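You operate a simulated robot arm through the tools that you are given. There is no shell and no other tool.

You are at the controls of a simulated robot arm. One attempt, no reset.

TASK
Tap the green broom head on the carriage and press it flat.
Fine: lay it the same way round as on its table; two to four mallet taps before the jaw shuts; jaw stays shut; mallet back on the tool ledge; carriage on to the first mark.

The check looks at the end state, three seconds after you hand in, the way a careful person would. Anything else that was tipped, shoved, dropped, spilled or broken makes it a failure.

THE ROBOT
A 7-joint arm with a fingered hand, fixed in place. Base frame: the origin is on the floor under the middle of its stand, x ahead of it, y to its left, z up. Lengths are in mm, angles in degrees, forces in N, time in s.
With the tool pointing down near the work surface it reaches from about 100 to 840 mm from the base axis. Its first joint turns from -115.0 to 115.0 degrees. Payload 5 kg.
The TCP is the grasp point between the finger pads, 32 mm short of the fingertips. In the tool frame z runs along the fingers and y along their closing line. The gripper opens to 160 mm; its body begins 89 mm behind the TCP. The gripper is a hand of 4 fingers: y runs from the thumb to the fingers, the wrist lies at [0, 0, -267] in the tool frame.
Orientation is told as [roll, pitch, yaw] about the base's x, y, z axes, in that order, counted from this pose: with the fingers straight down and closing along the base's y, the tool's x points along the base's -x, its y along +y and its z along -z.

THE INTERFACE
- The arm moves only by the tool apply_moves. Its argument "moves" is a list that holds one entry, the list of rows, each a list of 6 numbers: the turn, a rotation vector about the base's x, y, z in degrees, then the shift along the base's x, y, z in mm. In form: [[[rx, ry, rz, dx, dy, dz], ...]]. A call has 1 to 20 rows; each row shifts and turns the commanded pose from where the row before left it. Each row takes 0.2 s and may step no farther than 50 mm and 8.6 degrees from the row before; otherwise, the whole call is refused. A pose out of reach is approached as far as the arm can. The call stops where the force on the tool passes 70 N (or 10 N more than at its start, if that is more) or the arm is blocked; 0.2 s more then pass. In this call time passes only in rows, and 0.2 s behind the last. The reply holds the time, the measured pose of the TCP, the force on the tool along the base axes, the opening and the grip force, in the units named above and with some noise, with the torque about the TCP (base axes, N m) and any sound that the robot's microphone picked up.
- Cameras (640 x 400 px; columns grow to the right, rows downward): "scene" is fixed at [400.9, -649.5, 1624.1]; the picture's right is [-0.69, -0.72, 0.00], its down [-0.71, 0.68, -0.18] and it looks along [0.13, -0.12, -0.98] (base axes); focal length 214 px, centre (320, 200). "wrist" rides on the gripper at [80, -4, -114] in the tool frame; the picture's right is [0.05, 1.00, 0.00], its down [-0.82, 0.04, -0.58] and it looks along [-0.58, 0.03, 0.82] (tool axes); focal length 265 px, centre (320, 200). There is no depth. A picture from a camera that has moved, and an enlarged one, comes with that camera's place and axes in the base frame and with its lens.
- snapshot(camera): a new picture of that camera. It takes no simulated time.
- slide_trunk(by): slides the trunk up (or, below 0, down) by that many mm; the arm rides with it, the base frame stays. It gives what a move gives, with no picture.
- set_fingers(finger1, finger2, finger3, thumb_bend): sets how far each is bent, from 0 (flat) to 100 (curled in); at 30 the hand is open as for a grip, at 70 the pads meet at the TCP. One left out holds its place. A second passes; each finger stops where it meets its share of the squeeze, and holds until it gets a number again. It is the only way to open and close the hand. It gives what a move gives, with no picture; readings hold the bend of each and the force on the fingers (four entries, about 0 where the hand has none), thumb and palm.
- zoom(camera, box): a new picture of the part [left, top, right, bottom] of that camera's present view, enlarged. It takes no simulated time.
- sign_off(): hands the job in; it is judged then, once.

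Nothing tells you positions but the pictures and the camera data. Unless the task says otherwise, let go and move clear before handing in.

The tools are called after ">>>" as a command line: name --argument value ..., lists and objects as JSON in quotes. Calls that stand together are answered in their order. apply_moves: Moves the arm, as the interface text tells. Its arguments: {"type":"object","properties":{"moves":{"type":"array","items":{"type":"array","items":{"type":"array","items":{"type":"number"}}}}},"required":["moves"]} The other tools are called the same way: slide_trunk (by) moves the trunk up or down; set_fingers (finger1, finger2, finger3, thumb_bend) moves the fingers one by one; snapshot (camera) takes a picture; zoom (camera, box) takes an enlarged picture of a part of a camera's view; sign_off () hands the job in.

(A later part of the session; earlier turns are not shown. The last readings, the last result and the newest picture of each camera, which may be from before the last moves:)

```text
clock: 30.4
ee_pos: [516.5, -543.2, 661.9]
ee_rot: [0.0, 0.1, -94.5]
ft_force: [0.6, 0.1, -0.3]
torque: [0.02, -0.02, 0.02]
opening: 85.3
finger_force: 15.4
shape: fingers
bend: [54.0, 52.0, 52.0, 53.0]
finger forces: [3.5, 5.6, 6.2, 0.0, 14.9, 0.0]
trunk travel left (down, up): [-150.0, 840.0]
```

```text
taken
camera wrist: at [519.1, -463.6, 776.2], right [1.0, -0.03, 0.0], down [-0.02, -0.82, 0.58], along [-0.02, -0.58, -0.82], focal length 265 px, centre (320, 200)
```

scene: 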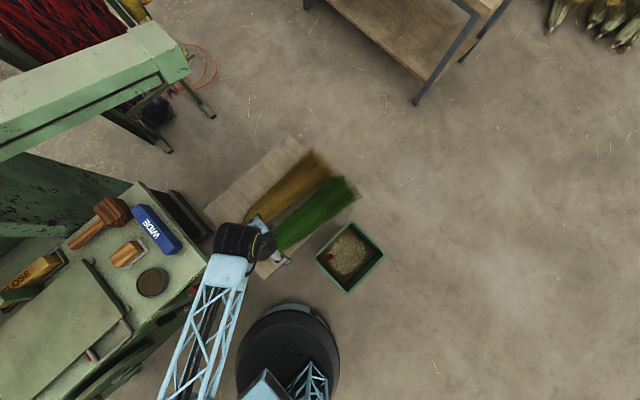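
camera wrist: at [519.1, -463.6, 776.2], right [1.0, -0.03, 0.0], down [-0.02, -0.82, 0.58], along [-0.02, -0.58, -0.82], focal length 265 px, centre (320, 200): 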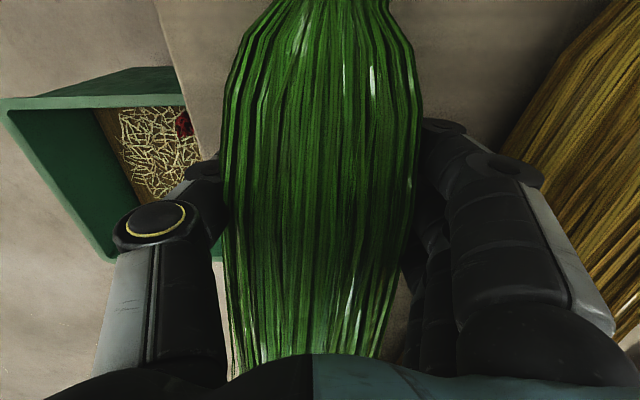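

Gripped with about 15 N. Lifting slowly to test the hold.

>>> apply_moves --moves '[[[0, 0, 0, 0, 0, 8], [0, 0, 0, 0, 0, 10], [0, 0, 0, 0, 0, 12]]]'

>>> snapshot --camera "wrist"

>>> zoom --camera "scene" --box '[200, 140, 380, 290]'

```text
clock: 31.2
ee_pos: [517.5, -542.5, 692.4]
ee_rot: [0.0, 0.0, -94.6]
ft_force: [0.2, -0.2, -3.7]
torque: [0.14, -0.05, -0.02]
opening: 85.4
finger_force: 14.9
shape: fingers
bend: [54.0, 52.0, 51.0, 53.0]
finger forces: [3.2, 5.3, 6.7, 0.0, 15.1, 0.0]
trunk travel left (down, up): [-150.0, 840.0]
```

```text
taken
camera wrist: at [519.5, -463.3, 806.4], right [1.0, -0.03, 0.0], down [-0.02, -0.82, 0.58], along [-0.02, -0.58, -0.82], focal length 265 px, centre (320, 200)
```

wrist: 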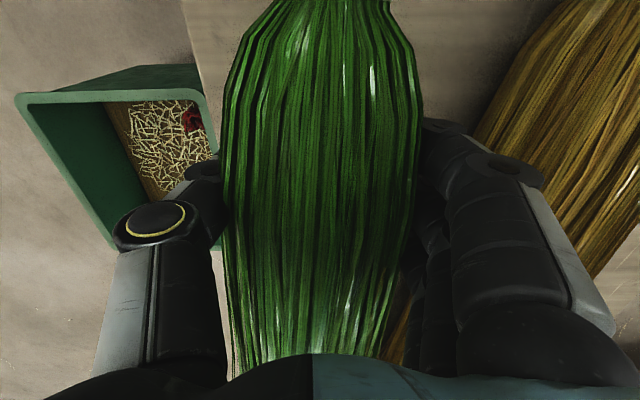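

```text
2.67 times, centred on (290, 215) of scene
camera zoom: at [400.9, -649.5, 1624.1], right [-0.69, -0.72, 0.0], down [-0.71, 0.68, -0.18], along [0.13, -0.12, -0.98], focal length 572 px, centre (400, 160)
```

zoom: 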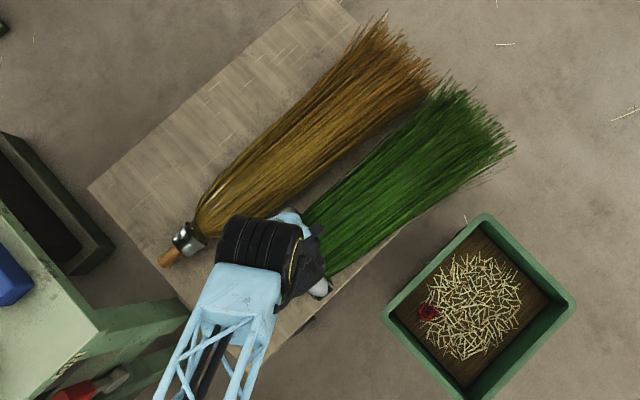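

The head is held firmly (weight ≈3.7 N) and balanced. I'll raise it with the trunk and carry it high over toward the carriage.

>>> slide_trunk --by 300

>>> apply_moves --moves '[[[0, 0, 0, 0, 0, 40], [0, 0, 0, 0, 0, 40], [0, 0, 0, 0, 0, 40], [0, 0, 0, 0, 0, 40], [0, 0, 0, 0, 0, 30]]]'

>>> snapshot --camera "wrist"

>>> snapshot --camera "scene"

```text
clock: 34.2
ee_pos: [516.3, -542.8, 992.6]
ee_rot: [0.0, 0.0, -94.4]
ft_force: [-0.4, -0.2, -4.3]
torque: [0.15, 0.0, 0.01]
opening: 85.2
finger_force: 14.8
shape: fingers
bend: [54.0, 52.0, 51.0, 53.0]
finger forces: [3.1, 5.3, 6.7, 0.1, 15.1, 0.0]
trunk travel left (down, up): [-450.0, 540.0]
```

```text
clock: 35.4
ee_pos: [516.5, -543.4, 1182.3]
ee_rot: [0.0, 0.0, -94.5]
ft_force: [0.1, -0.6, -3.6]
torque: [0.17, -0.07, 0.0]
opening: 84.8
finger_force: 14.8
shape: fingers
bend: [54.0, 52.0, 51.0, 53.0]
finger forces: [3.1, 5.3, 6.7, 0.1, 15.0, 0.0]
trunk travel left (down, up): [-450.0, 540.0]
```

```text
taken
camera wrist: at [518.7, -464.9, 1296.8], right [1.0, -0.03, 0.0], down [-0.02, -0.82, 0.58], along [-0.02, -0.58, -0.82], focal length 265 px, centre (320, 200)
```

wrist: 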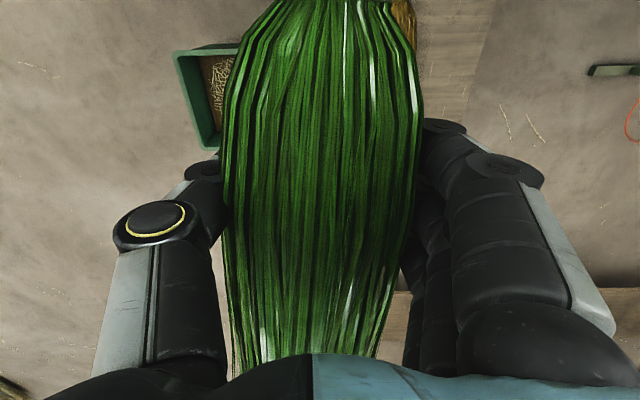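

```text
taken
```

scene: 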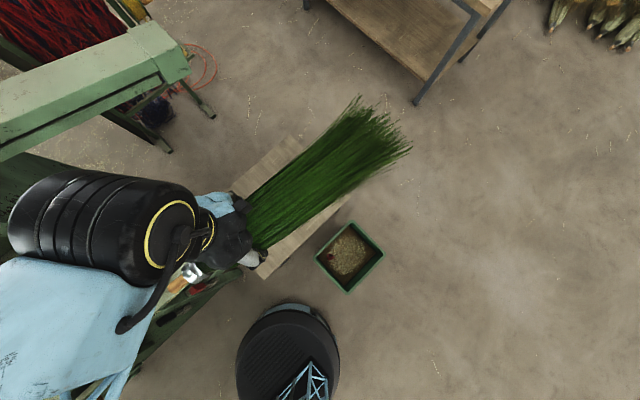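

Carrying the head across at z≈1180 to above the carriage plate.

>>> apply_moves --moves '[[[0, 0, 0.225, 12.7, 40.9, 0], [0, 0, 0.225, 12.7, 40.9, 0], [0, 0, 0.225, 12.7, 40.9, 0], [0, 0, 0.225, 12.7, 40.9, 0], [0, 0, 0.225, 12.7, 40.9, 0], [0, 0, 0.225, 12.7, 40.9, 0], [0, 0, 0.225, 12.7, 40.9, 0], [0, 0, 0.225, 12.7, 40.9, 0], [0, 0, 0.225, 12.7, 40.9, 0], [0, 0, 0.225, 12.7, 40.9, 0], [0, 0, 0.225, 12.7, 40.9, 0], [0, 0, 0.225, 12.7, 40.9, 0], [0, 0, 0.225, 12.7, 40.9, 0], [0, 0, 0.225, 12.7, 40.9, 0], [0, 0, 0.225, 12.7, 40.9, 0], [0, 0, 0.225, 12.7, 40.9, 0], [0, 0, 0.225, 12.7, 40.9, 0], [0, 0, 0.225, 12.7, 40.9, 0], [0, 0, 0.225, 12.7, 40.9, 0], [0, 0, 0.225, 12.7, 40.9, 0]]]'

>>> snapshot --camera "wrist"

>>> snapshot --camera "scene"

```text
clock: 39.6
ee_pos: [773.3, 276.5, 1180.4]
ee_rot: [0.0, -0.1, -89.9]
ft_force: [0.7, 0.6, -3.0]
torque: [0.13, -0.04, -0.03]
opening: 84.8
finger_force: 14.9
shape: fingers
bend: [54.0, 52.0, 51.0, 53.0]
finger forces: [2.8, 5.1, 6.7, 0.0, 14.8, 0.0]
trunk travel left (down, up): [-450.0, 540.0]
```

```text
taken
camera wrist: at [768.5, 355.2, 1294.4], right [1.0, 0.05, 0.0], down [0.04, -0.81, 0.58], along [0.03, -0.58, -0.82], focal length 265 px, centre (320, 200)
```

wrist: 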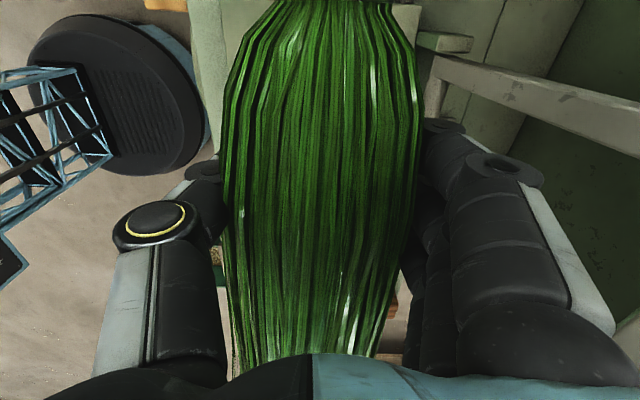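

```text
taken
```

scene: 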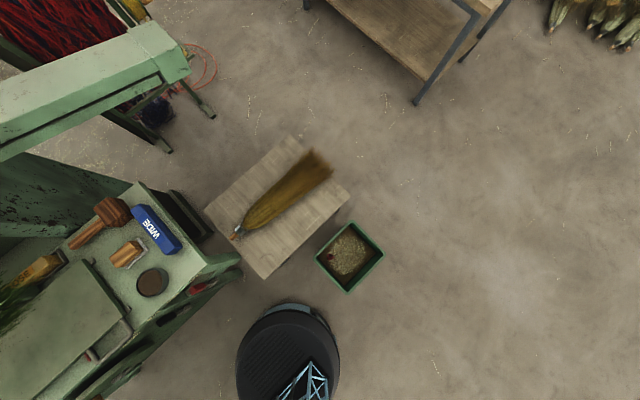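

The head is above the plate with the stub toward +y. Lowering with the trunk.

>>> slide_trunk --by -190

>>> snapshot --camera "wrist"

>>> zoom --camera "scene" --box '[0, 180, 240, 380]'

```text
clock: 41.7
ee_pos: [772.5, 274.3, 990.9]
ee_rot: [0.0, 0.0, -89.9]
ft_force: [0.2, -0.5, -3.3]
torque: [0.12, -0.01, 0.0]
opening: 84.8
finger_force: 14.2
shape: fingers
bend: [54.0, 52.0, 51.0, 53.0]
finger forces: [2.9, 5.2, 6.7, 0.1, 14.8, 0.1]
trunk travel left (down, up): [-260.0, 730.0]
```

```text
taken
camera wrist: at [767.9, 353.6, 1105.4], right [1.0, 0.05, 0.0], down [0.04, -0.82, 0.58], along [0.03, -0.58, -0.82], focal length 265 px, centre (320, 200)
```

wrist: 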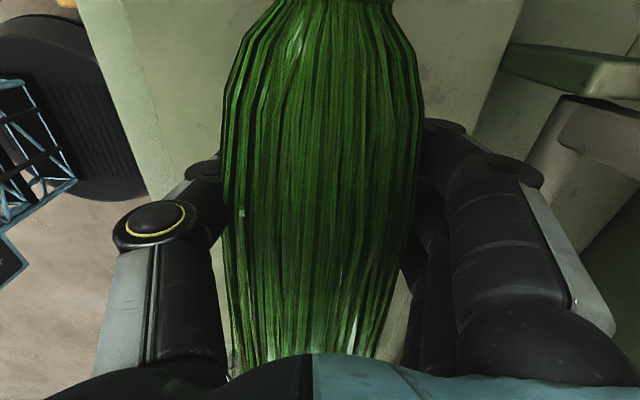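

```text
2.00 times, centred on (120, 280) of scene
camera zoom: at [400.9, -649.5, 1624.1], right [-0.69, -0.72, 0.0], down [-0.71, 0.68, -0.18], along [0.13, -0.12, -0.98], focal length 429 px, centre (720, 40)
```

zoom: 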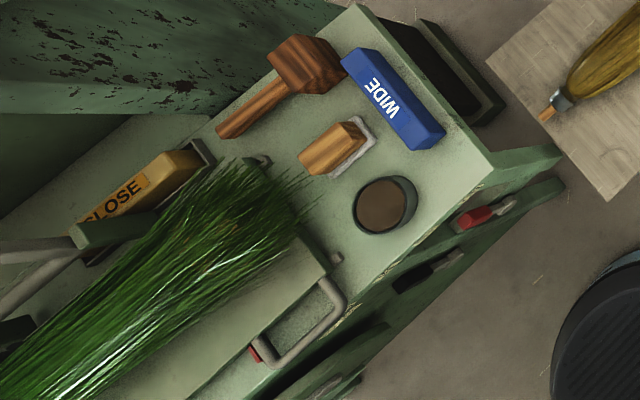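

Descending in small steps, watching the force for contact.

>>> apply_moves --moves '[[[0, 0, 0, 0, 0, -10], [0, 0, 0, 0, 0, -10], [0, 0, 0, 0, 0, -8]]]'

>>> zoom --camera "scene" --box '[0, 200, 200, 360]'

```text
clock: 42.5
ee_pos: [773.5, 275.2, 963.0]
ee_rot: [0.0, 0.0, -89.8]
ft_force: [-0.3, -0.2, -3.8]
torque: [0.11, -0.03, -0.02]
opening: 84.6
finger_force: 14.3
shape: fingers
bend: [54.0, 52.0, 51.0, 53.0]
finger forces: [2.9, 5.1, 6.6, 0.0, 14.6, 0.0]
trunk travel left (down, up): [-260.0, 730.0]
```

```text
2.50 times, centred on (100, 280) of scene
camera zoom: at [400.9, -649.5, 1624.1], right [-0.69, -0.72, 0.0], down [-0.71, 0.68, -0.18], along [0.13, -0.12, -0.98], focal length 536 px, centre (870, 0)
```

zoom: 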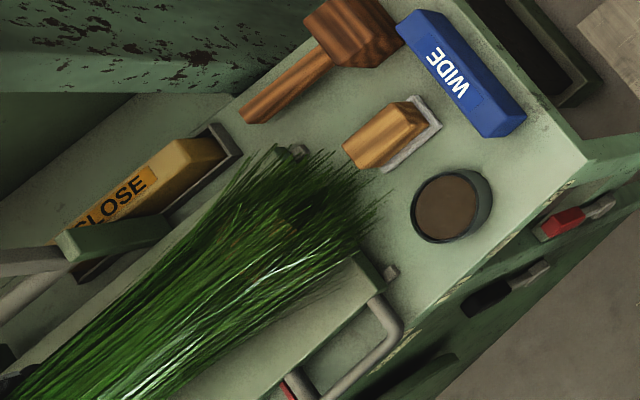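

No contact yet. The bristle tips come near the cup and scrubber, so I'll shift 20 mm toward +y and then continue down.

>>> apply_moves --moves '[[[0, 0, 0, 0, 20, 0], [0, 0, 0, 0, 0, -6], [0, 0, 0, 0, 0, -5]]]'

```text
clock: 43.3
ee_pos: [773.9, 295.1, 950.8]
ee_rot: [0.0, 0.1, -89.9]
ft_force: [-0.7, -0.5, -2.6]
torque: [-0.13, 0.04, -0.07]
opening: 84.6
finger_force: 15.1
shape: fingers
bend: [54.0, 52.0, 52.0, 53.0]
finger forces: [4.2, 5.2, 5.6, 0.0, 15.1, 0.0]
trunk travel left (down, up): [-260.0, 730.0]
```

Tail is touching. A few millimetres more.

>>> apply_moves --moves '[[[0, 0, 0, 0, 0, -3], [0, 0, 0, 0, 0, -2]]]'

>>> zoom --camera "scene" --box '[0, 200, 200, 360]'

```text
clock: 43.9
ee_pos: [773.0, 293.5, 950.7]
ee_rot: [0.2, 0.2, -89.8]
ft_force: [4.5, 2.1, 20.0]
torque: [-0.03, -0.32, 0.06]
opening: 84.4
finger_force: 17.9
shape: fingers
bend: [54.0, 52.0, 52.0, 54.0]
finger forces: [7.1, 7.7, 8.2, 0.0, 13.4, 0.0]
trunk travel left (down, up): [-260.0, 730.0]
```

```text
2.50 times, centred on (100, 280) of scene
camera zoom: at [400.9, -649.5, 1624.1], right [-0.69, -0.72, 0.0], down [-0.71, 0.68, -0.18], along [0.13, -0.12, -0.98], focal length 536 px, centre (870, 0)
```

zoom: 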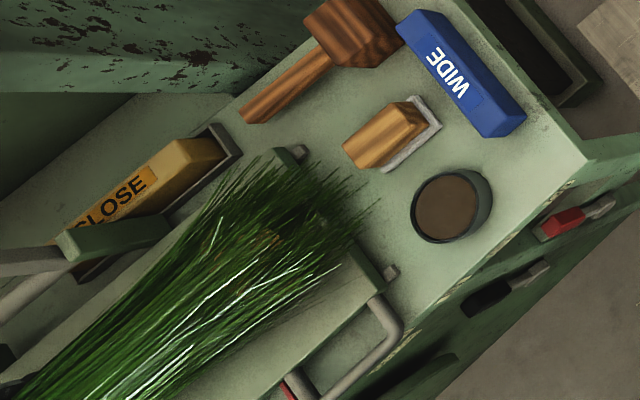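

The head is resting on the plate. I'll relieve the push a little and open the fingers gradually.

>>> apply_moves --moves '[[[0, 0, 0, 0, 0, 4]]]'

>>> set_fingers --finger1 49 --finger2 49 --finger3 49 --thumb_bend 49

>>> snapshot --camera "wrist"

```text
clock: 44.3
ee_pos: [773.3, 294.5, 950.7]
ee_rot: [0.0, 0.1, -89.9]
ft_force: [2.4, 0.4, 10.3]
torque: [0.03, -0.3, 0.05]
opening: 84.5
finger_force: 16.7
shape: fingers
bend: [54.0, 52.0, 52.0, 54.0]
finger forces: [6.4, 6.5, 6.5, 0.1, 14.2, 0.0]
trunk travel left (down, up): [-260.0, 730.0]
```

```text
clock: 45.3
ee_pos: [771.8, 295.3, 950.4]
ee_rot: [0.0, 0.1, -89.9]
ft_force: [-2.6, -0.3, 4.2]
torque: [0.03, -0.08, 0.0]
opening: 93.8
finger_force: 2.1
shape: fingers
bend: [50.0, 50.0, 49.0, 49.0]
finger forces: [2.0, 1.3, 0.3, 0.0, 0.6, 0.0]
trunk travel left (down, up): [-260.0, 730.0]
```

```text
taken
camera wrist: at [767.7, 373.6, 1064.6], right [1.0, 0.05, 0.0], down [0.04, -0.82, 0.58], along [0.03, -0.58, -0.82], focal length 265 px, centre (320, 200)
```

wrist: 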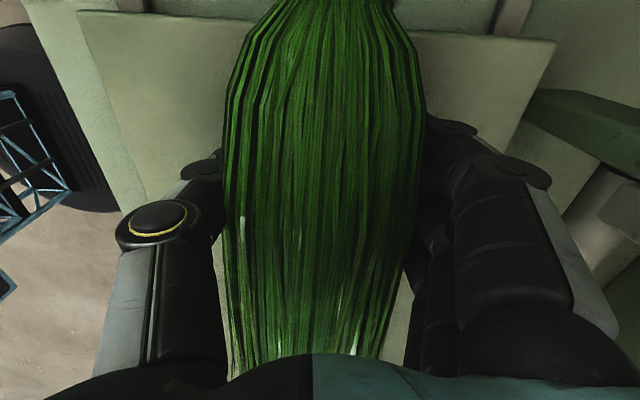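

>>> set_fingers --finger1 42 --finger2 42 --finger3 42 --thumb_bend 42

>>> snapshot --camera "wrist"

```text
clock: 46.3
ee_pos: [771.8, 295.6, 950.3]
ee_rot: [0.0, 0.1, -89.9]
ft_force: [0.1, -0.1, 0.2]
torque: [0.0, -0.01, -0.01]
opening: 122.6
finger_force: 0.1
shape: fingers
bend: [42.0, 42.0, 42.0, 42.0]
finger forces: [0.0, 0.0, 0.0, 0.1, 0.0, 0.1]
trunk travel left (down, up): [-260.0, 730.0]
```

```text
taken
camera wrist: at [768.0, 373.7, 1064.6], right [1.0, 0.05, 0.0], down [0.04, -0.82, 0.58], along [0.03, -0.58, -0.82], focal length 265 px, centre (320, 200)
```

wrist: 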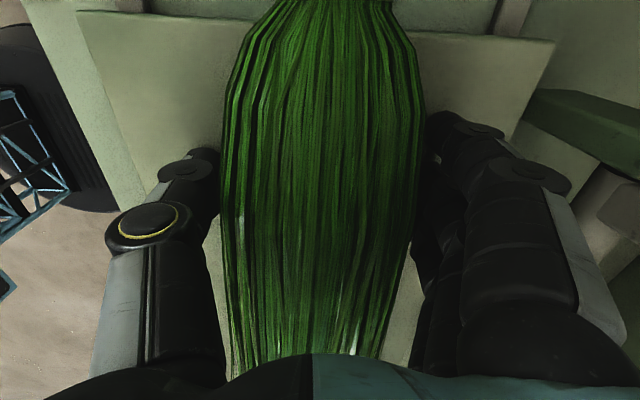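

Released cleanly. Raising straight up and looking at how it lies.

>>> apply_moves --moves '[[[0, 0, 0, 0, 0, 15], [0, 0, 0, 0, 0, 30], [0, 0, 0, 0, 0, 40], [0, 0, 0, 0, 0, 40], [0, 0, 0, 0, 0, 40], [0, 0, 0, 0, 0, 40]]]'

>>> snapshot --camera "wrist"

>>> zoom --camera "scene" --box '[0, 200, 200, 360]'

```text
clock: 47.7
ee_pos: [773.6, 296.0, 1154.2]
ee_rot: [-0.1, -0.2, -89.9]
ft_force: [0.2, 0.5, -1.4]
torque: [-0.01, 0.01, 0.03]
opening: 122.6
finger_force: 0.0
shape: fingers
bend: [42.0, 42.0, 42.0, 42.0]
finger forces: [0.0, 0.0, 0.1, 0.0, 0.1, 0.1]
trunk travel left (down, up): [-260.0, 730.0]
```

```text
taken
camera wrist: at [768.5, 374.5, 1268.8], right [1.0, 0.05, 0.0], down [0.04, -0.82, 0.58], along [0.03, -0.58, -0.82], focal length 265 px, centre (320, 200)
```

wrist: 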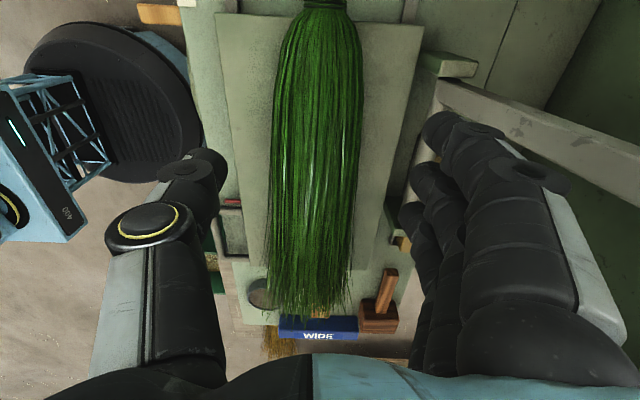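

```text
2.50 times, centred on (100, 280) of scene
camera zoom: at [400.9, -649.5, 1624.1], right [-0.69, -0.72, 0.0], down [-0.71, 0.68, -0.18], along [0.13, -0.12, -0.98], focal length 536 px, centre (870, 0)
```

zoom: 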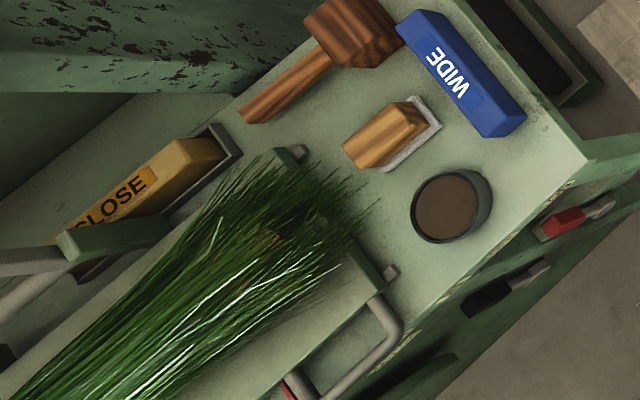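

The head lies square on the plate, stub toward +y. Next is the mallet: I'll raise the trunk slightly, move along -y first (clear of the jaw frame), then out over the mallet handle.

>>> slide_trunk --by 60

>>> apply_moves --moves '[[[0, 0, 0, 0, -44.5, 0], [0, 0, 0, 0, -44.5, 0], [0, 0, 0, 0, -44.5, 0], [0, 0, 0, 0, -44.5, 0], [0, 0, 0, 0, -44.5, 0], [0, 0, 0, 0, -44.5, 0], [0, 0, 0, 0, -44.5, 0], [0, 0, 0, 0, -44.5, 0], [0, 0, 0, 0, -44.5, 0], [0, 0, 0, 40, 0, 0], [0, 0, 0, 40, 0, 0], [0, 0, 0, 40, 0, 0], [0, 0, 0, 40, 0, 0]]]'

>>> snapshot --camera "wrist"

>>> snapshot --camera "scene"

```text
clock: 48.7
ee_pos: [773.8, 295.8, 1213.0]
ee_rot: [0.0, -0.1, -89.9]
ft_force: [-0.5, 0.2, -0.7]
torque: [-0.03, 0.02, 0.03]
opening: 122.5
finger_force: 0.2
shape: fingers
bend: [42.0, 42.0, 42.0, 42.0]
finger forces: [0.0, 0.1, 0.0, 0.0, 0.0, 0.0]
trunk travel left (down, up): [-320.0, 670.0]
```

```text
clock: 51.5
ee_pos: [863.8, -104.7, 1212.0]
ee_rot: [0.0, 0.0, -90.0]
ft_force: [0.6, -1.0, -0.4]
torque: [0.05, 0.04, 0.01]
opening: 123.1
finger_force: 0.1
shape: fingers
bend: [42.0, 42.0, 42.0, 42.0]
finger forces: [0.0, 0.0, 0.0, 0.1, 0.0, 0.1]
out of reach, approached as far as the arm can: row 12, 13
trunk travel left (down, up): [-320.0, 670.0]
```

```text
taken
camera wrist: at [859.7, -26.5, 1326.4], right [1.0, 0.05, 0.0], down [0.04, -0.82, 0.58], along [0.03, -0.58, -0.82], focal length 265 px, centre (320, 200)
```

wrist: 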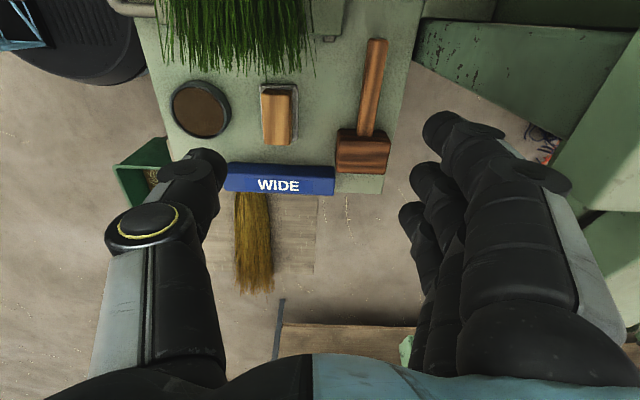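

```text
taken
```

scene: 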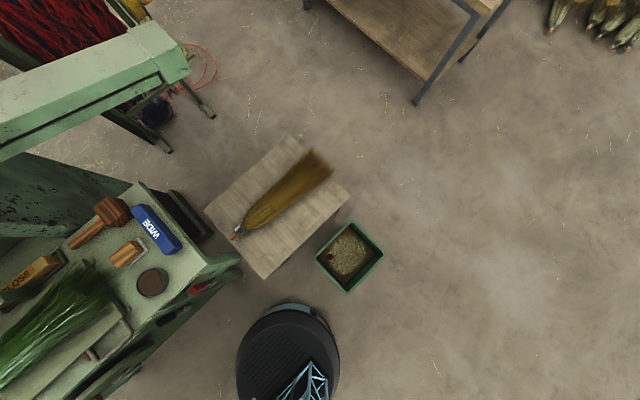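

At this height the reach is limited; it improves lower down. I'll lower the arm a bit here and check where it goes.

>>> apply_moves --moves '[[[0, 0, 0, 0, 0, -40], [0, 0, 0, 0, 0, -40]]]'

```text
clock: 52.1
ee_pos: [861.2, -105.2, 1135.8]
ee_rot: [0.0, 0.0, -89.9]
ft_force: [0.0, 0.1, 1.2]
torque: [0.0, -0.04, 0.01]
opening: 123.0
finger_force: 0.1
shape: fingers
bend: [42.0, 42.0, 42.0, 42.0]
finger forces: [0.1, 0.0, 0.0, 0.1, 0.0, 0.0]
trunk travel left (down, up): [-320.0, 670.0]
```

>>> set_fingers --finger1 55 --finger2 55 --finger3 55 --thumb_bend 55

>>> apply_moves --moves '[[[0, 0, 0, 36, 0, 0], [0, 0, 0, 36, 0, 0]]]'

>>> snapshot --camera "wrist"

```text
clock: 53.1
ee_pos: [862.2, -105.0, 1135.8]
ee_rot: [0.0, 0.0, -89.9]
ft_force: [0.0, -0.1, 0.0]
torque: [0.02, 0.01, 0.02]
opening: 72.6
finger_force: 0.1
shape: fingers
bend: [55.0, 55.0, 55.0, 55.0]
finger forces: [0.0, 0.1, 0.1, 0.1, 0.1, 0.1]
trunk travel left (down, up): [-320.0, 670.0]
```

```text
clock: 53.7
ee_pos: [913.9, -106.1, 1131.8]
ee_rot: [0.0, 0.0, -90.0]
ft_force: [0.0, -0.5, 0.0]
torque: [0.01, -0.02, -0.01]
opening: 71.9
finger_force: 0.1
shape: fingers
bend: [55.0, 55.0, 55.0, 55.0]
finger forces: [0.1, 0.0, 0.0, 0.1, 0.0, 0.1]
out of reach, approached as far as the arm can: row 2
trunk travel left (down, up): [-320.0, 670.0]
```

```text
taken
camera wrist: at [908.8, -27.3, 1245.6], right [1.0, 0.05, 0.0], down [0.04, -0.82, 0.58], along [0.03, -0.58, -0.82], focal length 265 px, centre (320, 200)
```

wrist: 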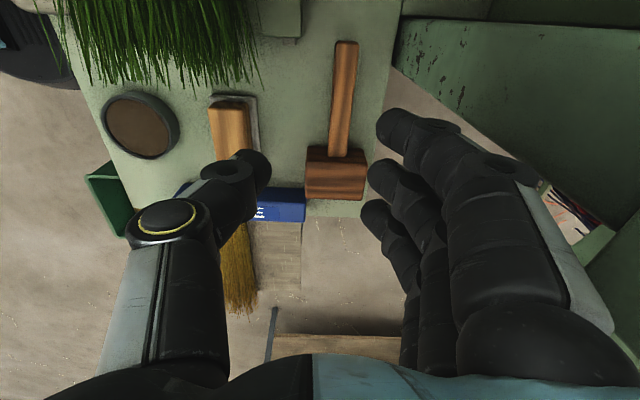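

Mallet handle runs from about (936,-51) to (941,-180). I'll descend toward it with a 2° yaw correction.

>>> apply_moves --moves '[[[0, 0, 1, 2, -2, -40], [0, 0, 1, 10, -2, -40], [0, 0, 0, 12, -2, -40]]]'

>>> snapshot --camera "wrist"

>>> zoom --camera "scene" --box '[0, 160, 240, 320]'

```text
clock: 54.5
ee_pos: [936.3, -111.7, 1009.3]
ee_rot: [0.0, 0.0, -88.0]
ft_force: [-0.8, 0.3, -0.9]
torque: [0.0, -0.06, 0.0]
opening: 71.5
finger_force: 0.2
shape: fingers
bend: [55.0, 55.0, 55.0, 55.0]
finger forces: [0.1, 0.0, 0.0, 0.0, 0.1, 0.0]
trunk travel left (down, up): [-320.0, 670.0]
```

```text
taken
camera wrist: at [929.2, -32.6, 1123.7], right [1.0, 0.09, 0.0], down [0.07, -0.81, 0.58], along [0.05, -0.58, -0.82], focal length 265 px, centre (320, 200)
```

wrist: 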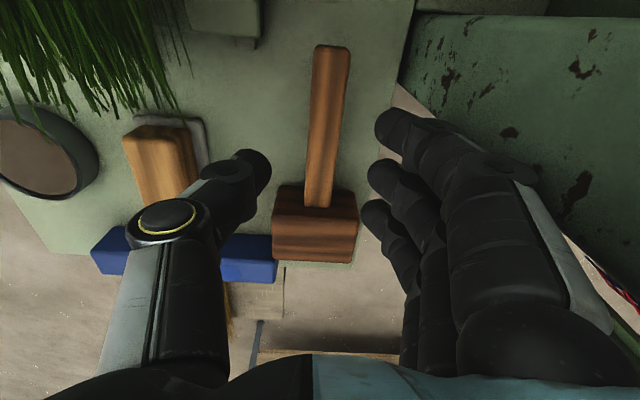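

```text
2.50 times, centred on (120, 240) of scene
camera zoom: at [400.9, -649.5, 1624.1], right [-0.69, -0.72, 0.0], down [-0.71, 0.68, -0.18], along [0.13, -0.12, -0.98], focal length 536 px, centre (820, 100)
```

zoom: 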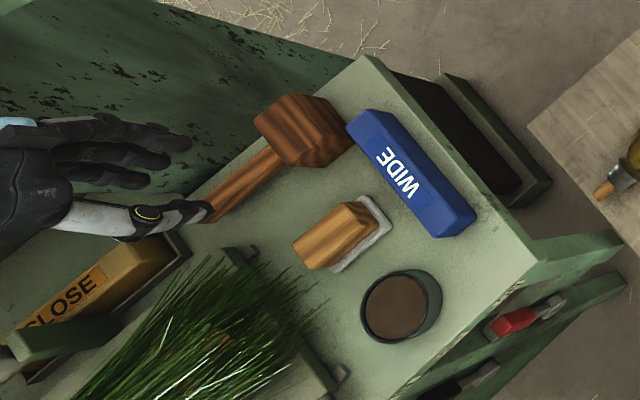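

Well aligned. Descending onto the handle.

>>> apply_moves --moves '[[[0, 0, 0, 3.5, 0, -30], [0, 0, 0, 0, 0, -30]]]'

>>> snapshot --camera "wrist"

>>> zoom --camera "scene" --box '[0, 160, 160, 280]'

```text
clock: 55.1
ee_pos: [938.9, -112.1, 951.8]
ee_rot: [-0.1, 0.0, -87.9]
ft_force: [-8.0, 0.0, -0.5]
torque: [0.0, -0.28, 0.19]
opening: 67.2
finger_force: 3.9
shape: fingers
bend: [55.0, 55.0, 55.0, 55.0]
finger forces: [8.0, 0.0, 0.1, 0.1, 0.0, 0.0]
trunk travel left (down, up): [-320.0, 670.0]
```

```text
taken
camera wrist: at [931.9, -32.8, 1065.9], right [1.0, 0.09, 0.0], down [0.07, -0.81, 0.58], along [0.05, -0.58, -0.82], focal length 265 px, centre (320, 200)
```

wrist: 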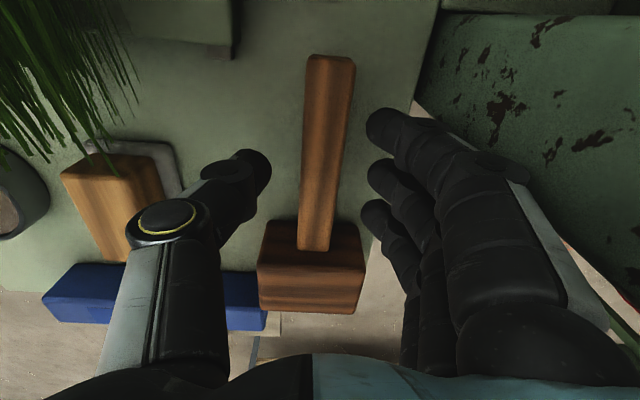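

```text
3.33 times, centred on (80, 220) of scene
camera zoom: at [400.9, -649.5, 1624.1], right [-0.69, -0.72, 0.0], down [-0.71, 0.68, -0.18], along [0.13, -0.12, -0.98], focal length 715 px, centre (1120, 133)
```

zoom: 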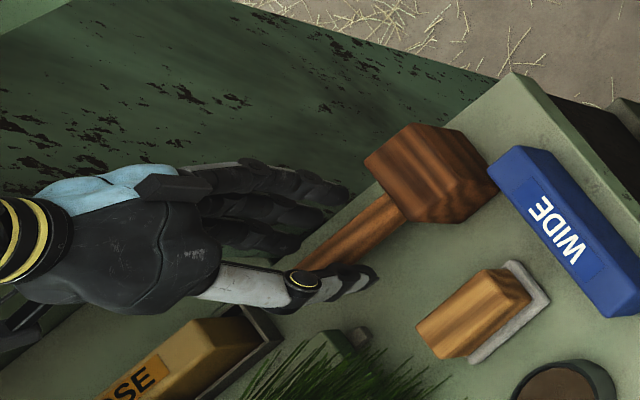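

Finger 1 brushed the fixed green panel behind the bench (8 N), so I back straight up at once. I'll re-approach with the hand turned 180°, so the single thumb is on the panel side.

>>> apply_moves --moves '[[[0, 0, 0, 0, 0, 30], [0, 0, 0, -2, 0, 40], [0, 0, 0, -20, 0, 40], [0, 0, 0, -30, 0, 30], [0, 0, 0, -30, 0, 20]]]'

>>> apply_moves --moves '[[[0, 0, 8.5, 0, 0, 0], [0, 0, 8.5, 0, 0, 0], [0, 0, 8.5, 0, 0, 0], [0, 0, 8.5, 0, 0, 0], [0, 0, 8.5, 0, 0, 0], [0, 0, 8.5, 0, 0, 0], [0, 0, 8.5, 0, 0, 0], [0, 0, 8.5, 0, 0, 0], [0, 0, 8.5, 0, 0, 0], [0, 0, 8.5, 0, 0, 0], [0, 0, 8.5, 0, 0, 0], [0, 0, 8.5, 0, 0, 0], [0, 0, 8.5, 0, 0, 0], [0, 0, 8.5, 0, 0, 0], [0, 0, 8.5, 0, 0, 0], [0, 0, 8.5, 0, 0, 0], [0, 0, 8.5, 0, 0, 0], [0, 0, 8.5, 0, 0, 0], [0, 0, 8.5, 0, 0, 0], [0, 0, 8.5, 0, 0, 0]]]'

>>> snapshot --camera "wrist"

>>> snapshot --camera "scene"

```text
clock: 56.3
ee_pos: [857.7, -112.7, 1112.7]
ee_rot: [0.0, 0.0, -87.9]
ft_force: [0.4, 0.2, 0.3]
torque: [0.0, 0.03, -0.02]
opening: 71.5
finger_force: 0.0
shape: fingers
bend: [55.0, 55.0, 55.0, 55.0]
finger forces: [0.1, 0.0, 0.0, 0.0, 0.0, 0.0]
trunk travel left (down, up): [-320.0, 670.0]
```

```text
clock: 60.5
ee_pos: [859.5, -111.3, 1112.6]
ee_rot: [0.1, 0.0, 82.3]
ft_force: [0.2, 0.6, -0.1]
torque: [0.0, -0.02, -0.02]
opening: 71.9
finger_force: 0.1
shape: fingers
bend: [55.0, 55.0, 55.0, 55.0]
finger forces: [0.1, 0.0, 0.0, 0.0, 0.1, 0.0]
trunk travel left (down, up): [-320.0, 670.0]
```

```text
taken
camera wrist: at [851.5, -193.3, 1226.3], right [-1.0, 0.08, 0.0], down [0.07, 0.81, 0.58], along [0.05, 0.58, -0.82], focal length 265 px, centre (320, 200)
```

wrist: 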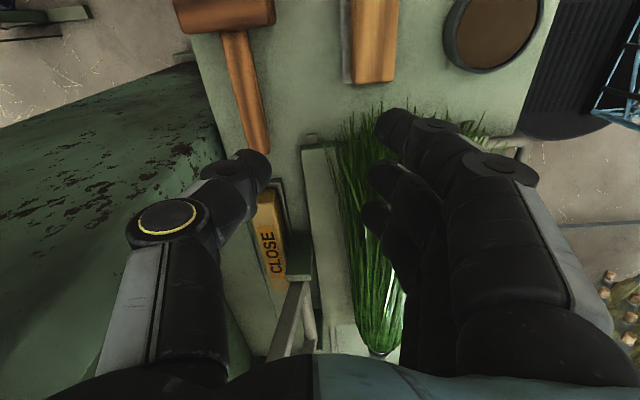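

```text
taken
```

scene: 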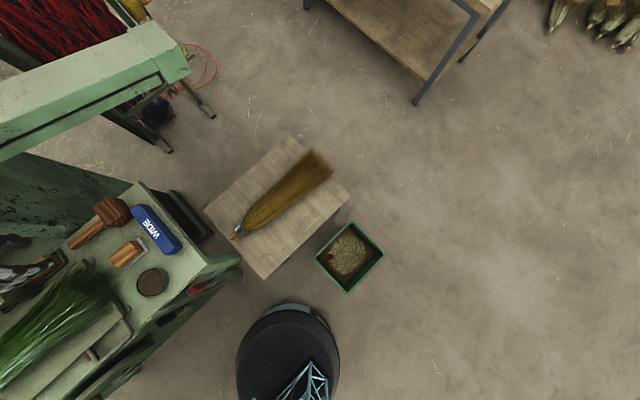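

The mallet is undisturbed. The green structure behind the bench needs a clear look before I reach there, so I'll back off and face the camera forward (+x).

>>> apply_moves --moves '[[[0, 0, -8.2, -32, 0, 8], [0, 0, -8.2, -32, 0, 8], [0, 0, -8.2, -32, 0, 8], [0, 0, -8.2, -32, 0, 8], [0, 0, -8.2, -32, 0, 8], [0, 0, -8.2, -32, 0, 8], [0, 0, -8.2, -32, 0, 8], [0, 0, -8.2, -32, 0, 8], [0, 0, -8.2, -32, 0, 8], [0, 0, -8.2, -32, 0, 8]]]'

>>> snapshot --camera "wrist"

>>> zoom --camera "wrist" --box '[150, 60, 450, 260]'

```text
clock: 62.7
ee_pos: [538.0, -111.5, 1190.7]
ee_rot: [0.0, -0.1, 0.0]
ft_force: [0.3, 0.2, 0.0]
torque: [0.0, -0.01, -0.01]
opening: 71.7
finger_force: 0.1
shape: fingers
bend: [55.0, 55.0, 55.0, 55.0]
finger forces: [0.0, 0.0, 0.1, 0.0, 0.0, 0.0]
trunk travel left (down, up): [-320.0, 670.0]
```

```text
taken
camera wrist: at [457.8, -117.1, 1305.6], right [-0.05, 1.0, 0.0], down [0.82, 0.04, 0.58], along [0.58, 0.03, -0.82], focal length 265 px, centre (320, 200)
```

wrist: 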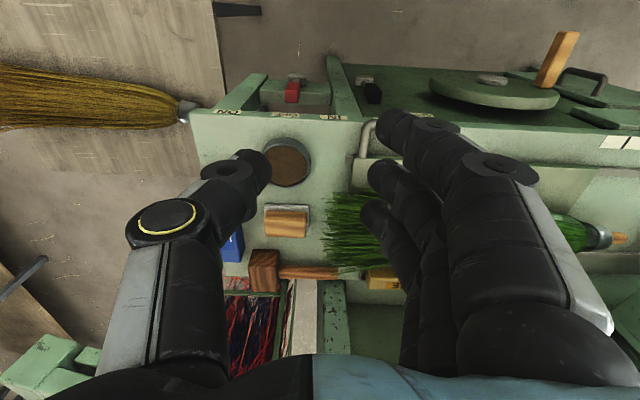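

```text
2.00 times, centred on (300, 160) of wrist
camera zoom: at [457.8, -117.1, 1305.6], right [-0.05, 1.0, 0.0], down [0.82, 0.04, 0.58], along [0.58, 0.03, -0.82], focal length 531 px, centre (360, 280)
```

zoom: 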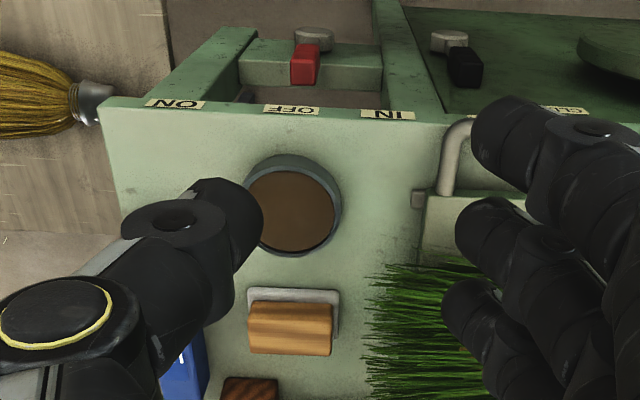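

The post behind the bench occupies y≈-84…-18 at x≈1010, so a thumb-side approach at y≈-125 clears it. I'll turn to yaw +92° and go over the handle.

>>> apply_moves --moves '[[[0, 0, 8.35, 30, -1.3, -7], [0, 0, 8.35, 30, -1.3, -7], [0, 0, 8.35, 30, -1.3, -7], [0, 0, 8.35, 30, -1.3, -7], [0, 0, 8.35, 30, -1.3, -7], [0, 0, 8.35, 30, -1.3, -7], [0, 0, 8.35, 30, -1.3, -7], [0, 0, 8.35, 30, -1.3, -7], [0, 0, 8.35, 30, -1.3, -7], [0, 0, 8.35, 30, -1.3, -7], [0, 0, 8.35, 30, -1.3, -7]]]'

>>> apply_moves --moves '[[[0, 0, 0, 10, 0, -35], [0, 0, 0, 25, 0, -35], [0, 0, 0, 30, 0, -30]]]'

>>> snapshot --camera "wrist"

>>> zoom --camera "scene" --box '[0, 160, 200, 300]'

```text
clock: 65.3
ee_pos: [864.1, -170.7, 1091.9]
ee_rot: [2.2, 3.3, 88.4]
ft_force: [-0.4, -2.5, 1.4]
torque: [0.21, -0.06, 0.04]
opening: 72.1
finger_force: 0.0
shape: fingers
bend: [55.0, 55.0, 55.0, 55.0]
finger forces: [0.1, 0.1, 0.0, 0.0, 0.0, 0.1]
trunk travel left (down, up): [-320.0, 670.0]
stopped in row 11: the arm was blocked; the commanded pose is now the measured one
```

```text
clock: 66.1
ee_pos: [931.4, -164.9, 990.4]
ee_rot: [2.3, 3.4, 88.8]
ft_force: [0.1, -0.8, 0.5]
torque: [0.0, -0.02, -0.01]
opening: 72.0
finger_force: 0.0
shape: fingers
bend: [55.0, 55.0, 55.0, 55.0]
finger forces: [0.0, 0.0, 0.1, 0.1, 0.0, 0.1]
trunk travel left (down, up): [-320.0, 670.0]
```

```text
taken
camera wrist: at [938.1, -238.9, 1108.6], right [-1.0, -0.03, 0.04], down [0.0, 0.85, 0.53], along [-0.05, 0.53, -0.85], focal length 265 px, centre (320, 200)
```

wrist: 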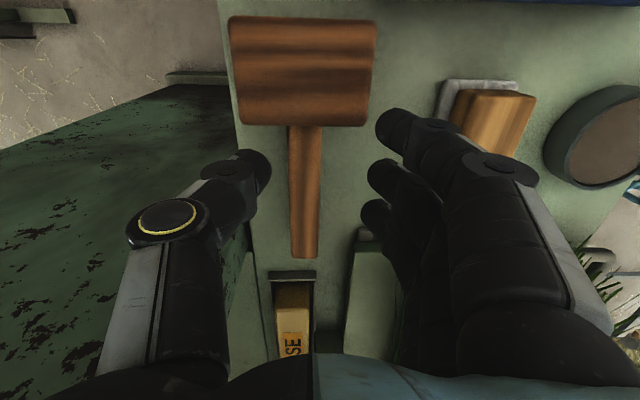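

```text
2.86 times, centred on (100, 230) of scene
camera zoom: at [400.9, -649.5, 1624.1], right [-0.69, -0.72, 0.0], down [-0.71, 0.68, -0.18], along [0.13, -0.12, -0.98], focal length 613 px, centre (949, 114)
```

zoom: 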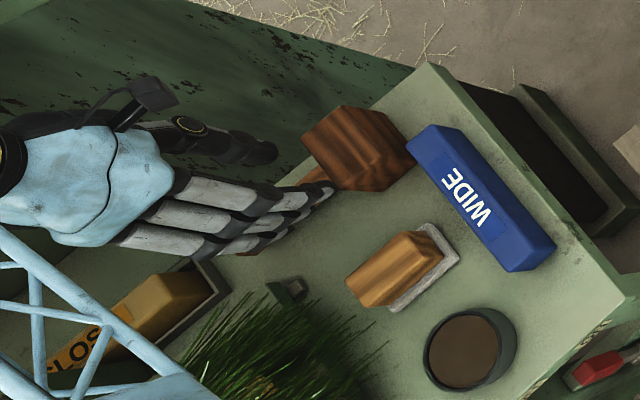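

The arm reported being blocked at the end of the rotation; I need to see whether anything was touched.

>>> snapshot --camera "scene"

>>> zoom --camera "scene" --box '[0, 230, 260, 400]'

>>> zoom --camera "wrist" --box '[200, 180, 440, 370]'

```text
taken
```

scene: 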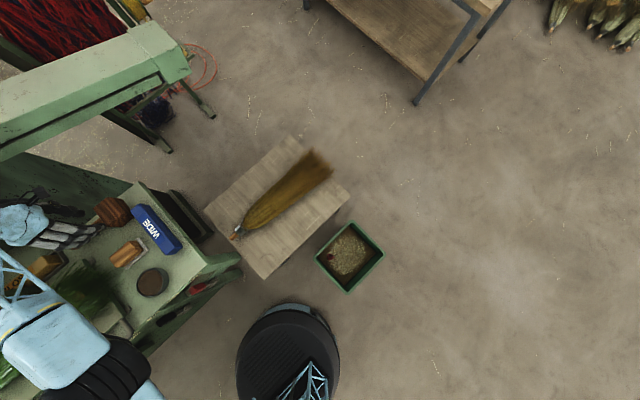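

```text
2.35 times, centred on (130, 315) of scene
camera zoom: at [400.9, -649.5, 1624.1], right [-0.69, -0.72, 0.0], down [-0.71, 0.68, -0.18], along [0.13, -0.12, -0.98], focal length 505 px, centre (767, -71)
```

zoom: 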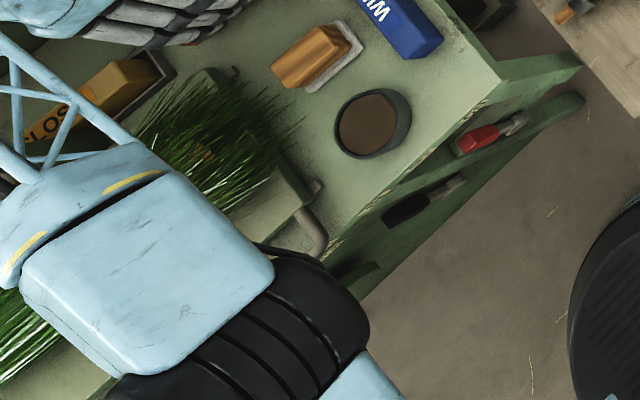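

```text
2.11 times, centred on (320, 275) of wrist
camera zoom: at [938.1, -238.9, 1108.6], right [-1.0, -0.03, 0.04], down [0.0, 0.85, 0.53], along [-0.05, 0.53, -0.85], focal length 559 px, centre (320, 42)
```

zoom: 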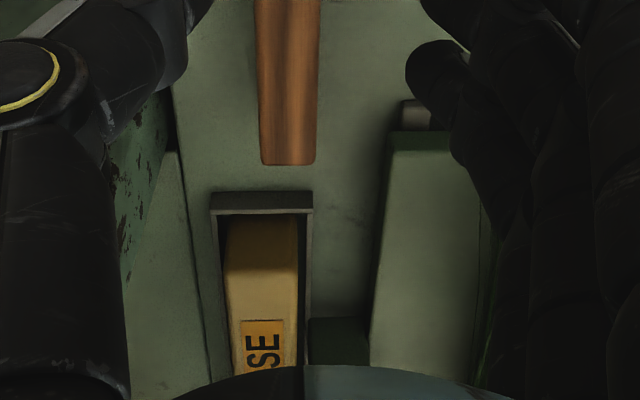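

Nothing appears displaced; it looks like a wrist joint limit near yaw 90°. I'll level the tool, back the yaw off a few degrees and re-centre on the handle.

>>> apply_moves --moves '[[[3.4, -2.3, -4, 3, 10, 30], [0, 0, 0, 3, 15, 0], [0, 0, 0, 2, 15, 0]]]'

>>> snapshot --camera "wrist"

```text
clock: 66.9
ee_pos: [937.0, -122.3, 1021.8]
ee_rot: [0.2, -0.3, 84.7]
ft_force: [0.3, 0.3, 0.1]
torque: [0.03, -0.05, -0.02]
opening: 72.2
finger_force: 0.2
shape: fingers
bend: [55.0, 55.0, 55.0, 55.0]
finger forces: [0.0, 0.1, 0.0, 0.1, 0.1, 0.1]
trunk travel left (down, up): [-320.0, 670.0]
```

```text
taken
camera wrist: at [935.1, -205.9, 1135.4], right [-1.0, 0.04, 0.0], down [0.04, 0.81, 0.58], along [0.02, 0.58, -0.81], focal length 265 px, centre (320, 200)
```

wrist: 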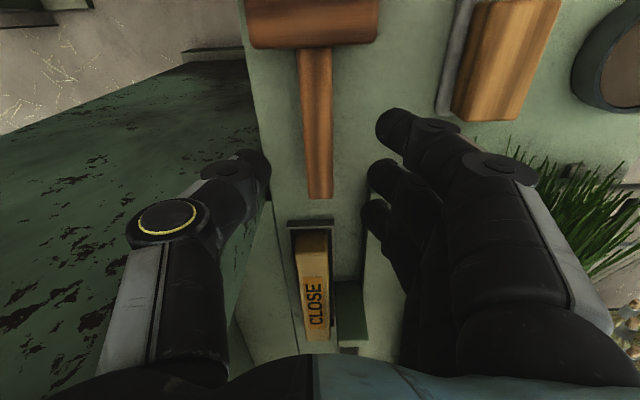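

Aligned within a few mm; wall and post are clear of the thumb now. Descending.

>>> apply_moves --moves '[[[0, 0, 0, 2.5, -2, -30], [0, 0, 0, 0, 0, -30]]]'

>>> snapshot --camera "wrist"

>>> zoom --camera "scene" --box '[0, 160, 160, 280]'

```text
clock: 67.5
ee_pos: [941.2, -124.4, 962.1]
ee_rot: [0.2, -0.2, 84.7]
ft_force: [-1.1, 0.0, -0.3]
torque: [0.01, 0.0, -0.02]
opening: 72.3
finger_force: 0.1
shape: fingers
bend: [55.0, 55.0, 55.0, 55.0]
finger forces: [0.0, 0.0, 0.0, 0.0, 0.0, 0.0]
trunk travel left (down, up): [-320.0, 670.0]
```

```text
taken
camera wrist: at [938.6, -207.7, 1076.4], right [-1.0, 0.04, 0.0], down [0.04, 0.81, 0.58], along [0.02, 0.58, -0.81], focal length 265 px, centre (320, 200)
```

wrist: 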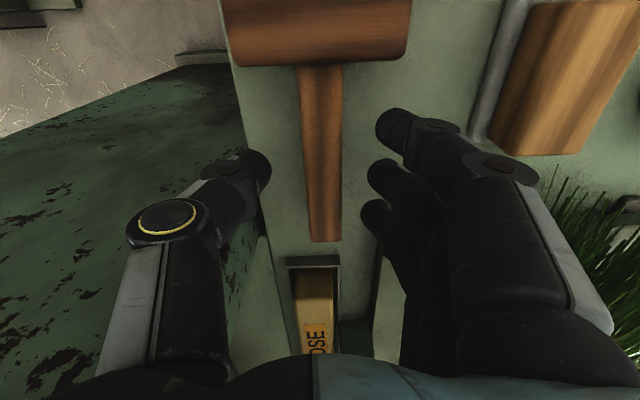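

```text
3.33 times, centred on (80, 220) of scene
camera zoom: at [400.9, -649.5, 1624.1], right [-0.69, -0.72, 0.0], down [-0.71, 0.68, -0.18], along [0.13, -0.12, -0.98], focal length 715 px, centre (1120, 133)
```

zoom: 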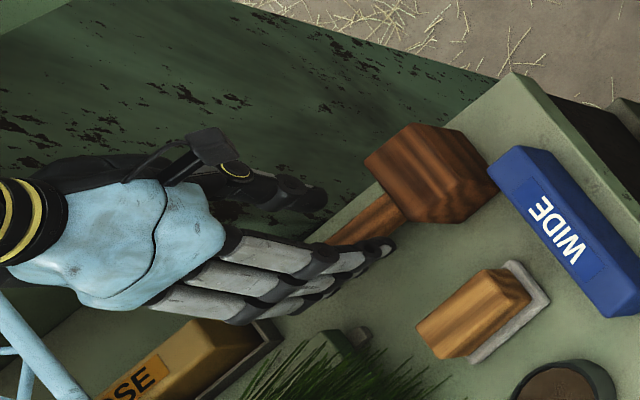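

>>> apply_moves --moves '[[[0, 0, 0, 0, 0, -20], [0, 0, 0, 0, 0, -12]]]'

>>> snapshot --camera "wrist"

```text
clock: 68.1
ee_pos: [940.7, -125.4, 930.0]
ee_rot: [0.2, -0.1, 84.6]
ft_force: [0.1, 0.0, 0.3]
torque: [0.0, 0.01, -0.03]
opening: 72.0
finger_force: 0.1
shape: fingers
bend: [55.0, 55.0, 55.0, 55.0]
finger forces: [0.0, 0.1, 0.1, 0.1, 0.1, 0.0]
trunk travel left (down, up): [-320.0, 670.0]
```

```text
taken
camera wrist: at [937.5, -208.8, 1043.9], right [-1.0, 0.04, 0.0], down [0.04, 0.81, 0.58], along [0.02, 0.58, -0.81], focal length 265 px, centre (320, 200)
```

wrist: 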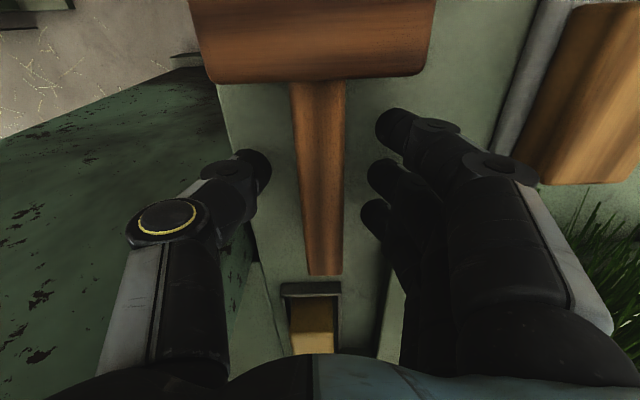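

>>> apply_moves --moves '[[[0, 0, 0, 0, 0, -6], [0, 0, 0, 0, 0, -5]]]'

>>> snapshot --camera "wrist"

```text
clock: 68.7
ee_pos: [940.7, -127.4, 920.2]
ee_rot: [0.0, -0.2, 84.7]
ft_force: [-0.4, 1.4, 10.2]
torque: [-0.06, -0.44, 0.03]
opening: 72.0
finger_force: 5.3
shape: fingers
bend: [55.0, 55.0, 55.0, 55.0]
finger forces: [0.4, 0.0, 0.0, 0.0, 10.0, 0.0]
trunk travel left (down, up): [-320.0, 670.0]
```

```text
taken
camera wrist: at [937.8, -209.0, 1034.5], right [-1.0, 0.04, 0.0], down [0.03, 0.81, 0.58], along [0.02, 0.58, -0.81], focal length 265 px, centre (320, 200)
```

wrist: 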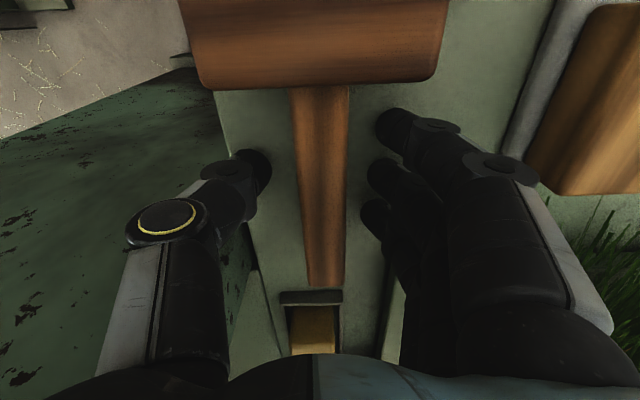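

The thumb tip just touches the bench. Raising 6 mm and closing on the handle.

>>> apply_moves --moves '[[[0, 0, 0, 0, 1, 5]]]'

>>> set_fingers --finger1 62 --finger2 62 --finger3 62 --thumb_bend 62

>>> snapshot --camera "wrist"

```text
clock: 69.1
ee_pos: [941.9, -126.2, 923.4]
ee_rot: [0.2, -0.1, 84.7]
ft_force: [-0.7, -0.9, -0.3]
torque: [-0.01, -0.03, -0.03]
opening: 71.9
finger_force: 0.0
shape: fingers
bend: [55.0, 55.0, 55.0, 55.0]
finger forces: [0.0, 0.0, 0.0, 0.1, 0.0, 0.1]
trunk travel left (down, up): [-320.0, 670.0]
```

```text
clock: 70.1
ee_pos: [941.1, -126.2, 923.6]
ee_rot: [0.2, -0.2, 84.6]
ft_force: [-0.4, -0.3, -0.6]
torque: [-0.01, 0.0, -0.01]
opening: 47.2
finger_force: 0.1
shape: fingers
bend: [62.0, 62.0, 61.0, 62.0]
finger forces: [0.0, 0.0, 0.3, 0.0, 0.1, 0.1]
trunk travel left (down, up): [-320.0, 670.0]
```

```text
taken
camera wrist: at [937.8, -207.9, 1037.7], right [-1.0, 0.04, 0.0], down [0.04, 0.81, 0.58], along [0.02, 0.58, -0.81], focal length 265 px, centre (320, 200)
```

wrist: 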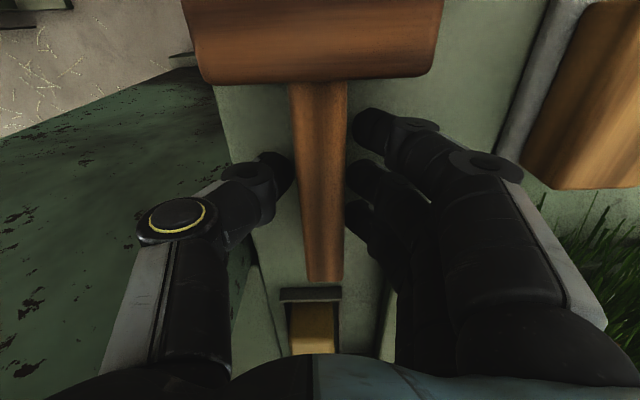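

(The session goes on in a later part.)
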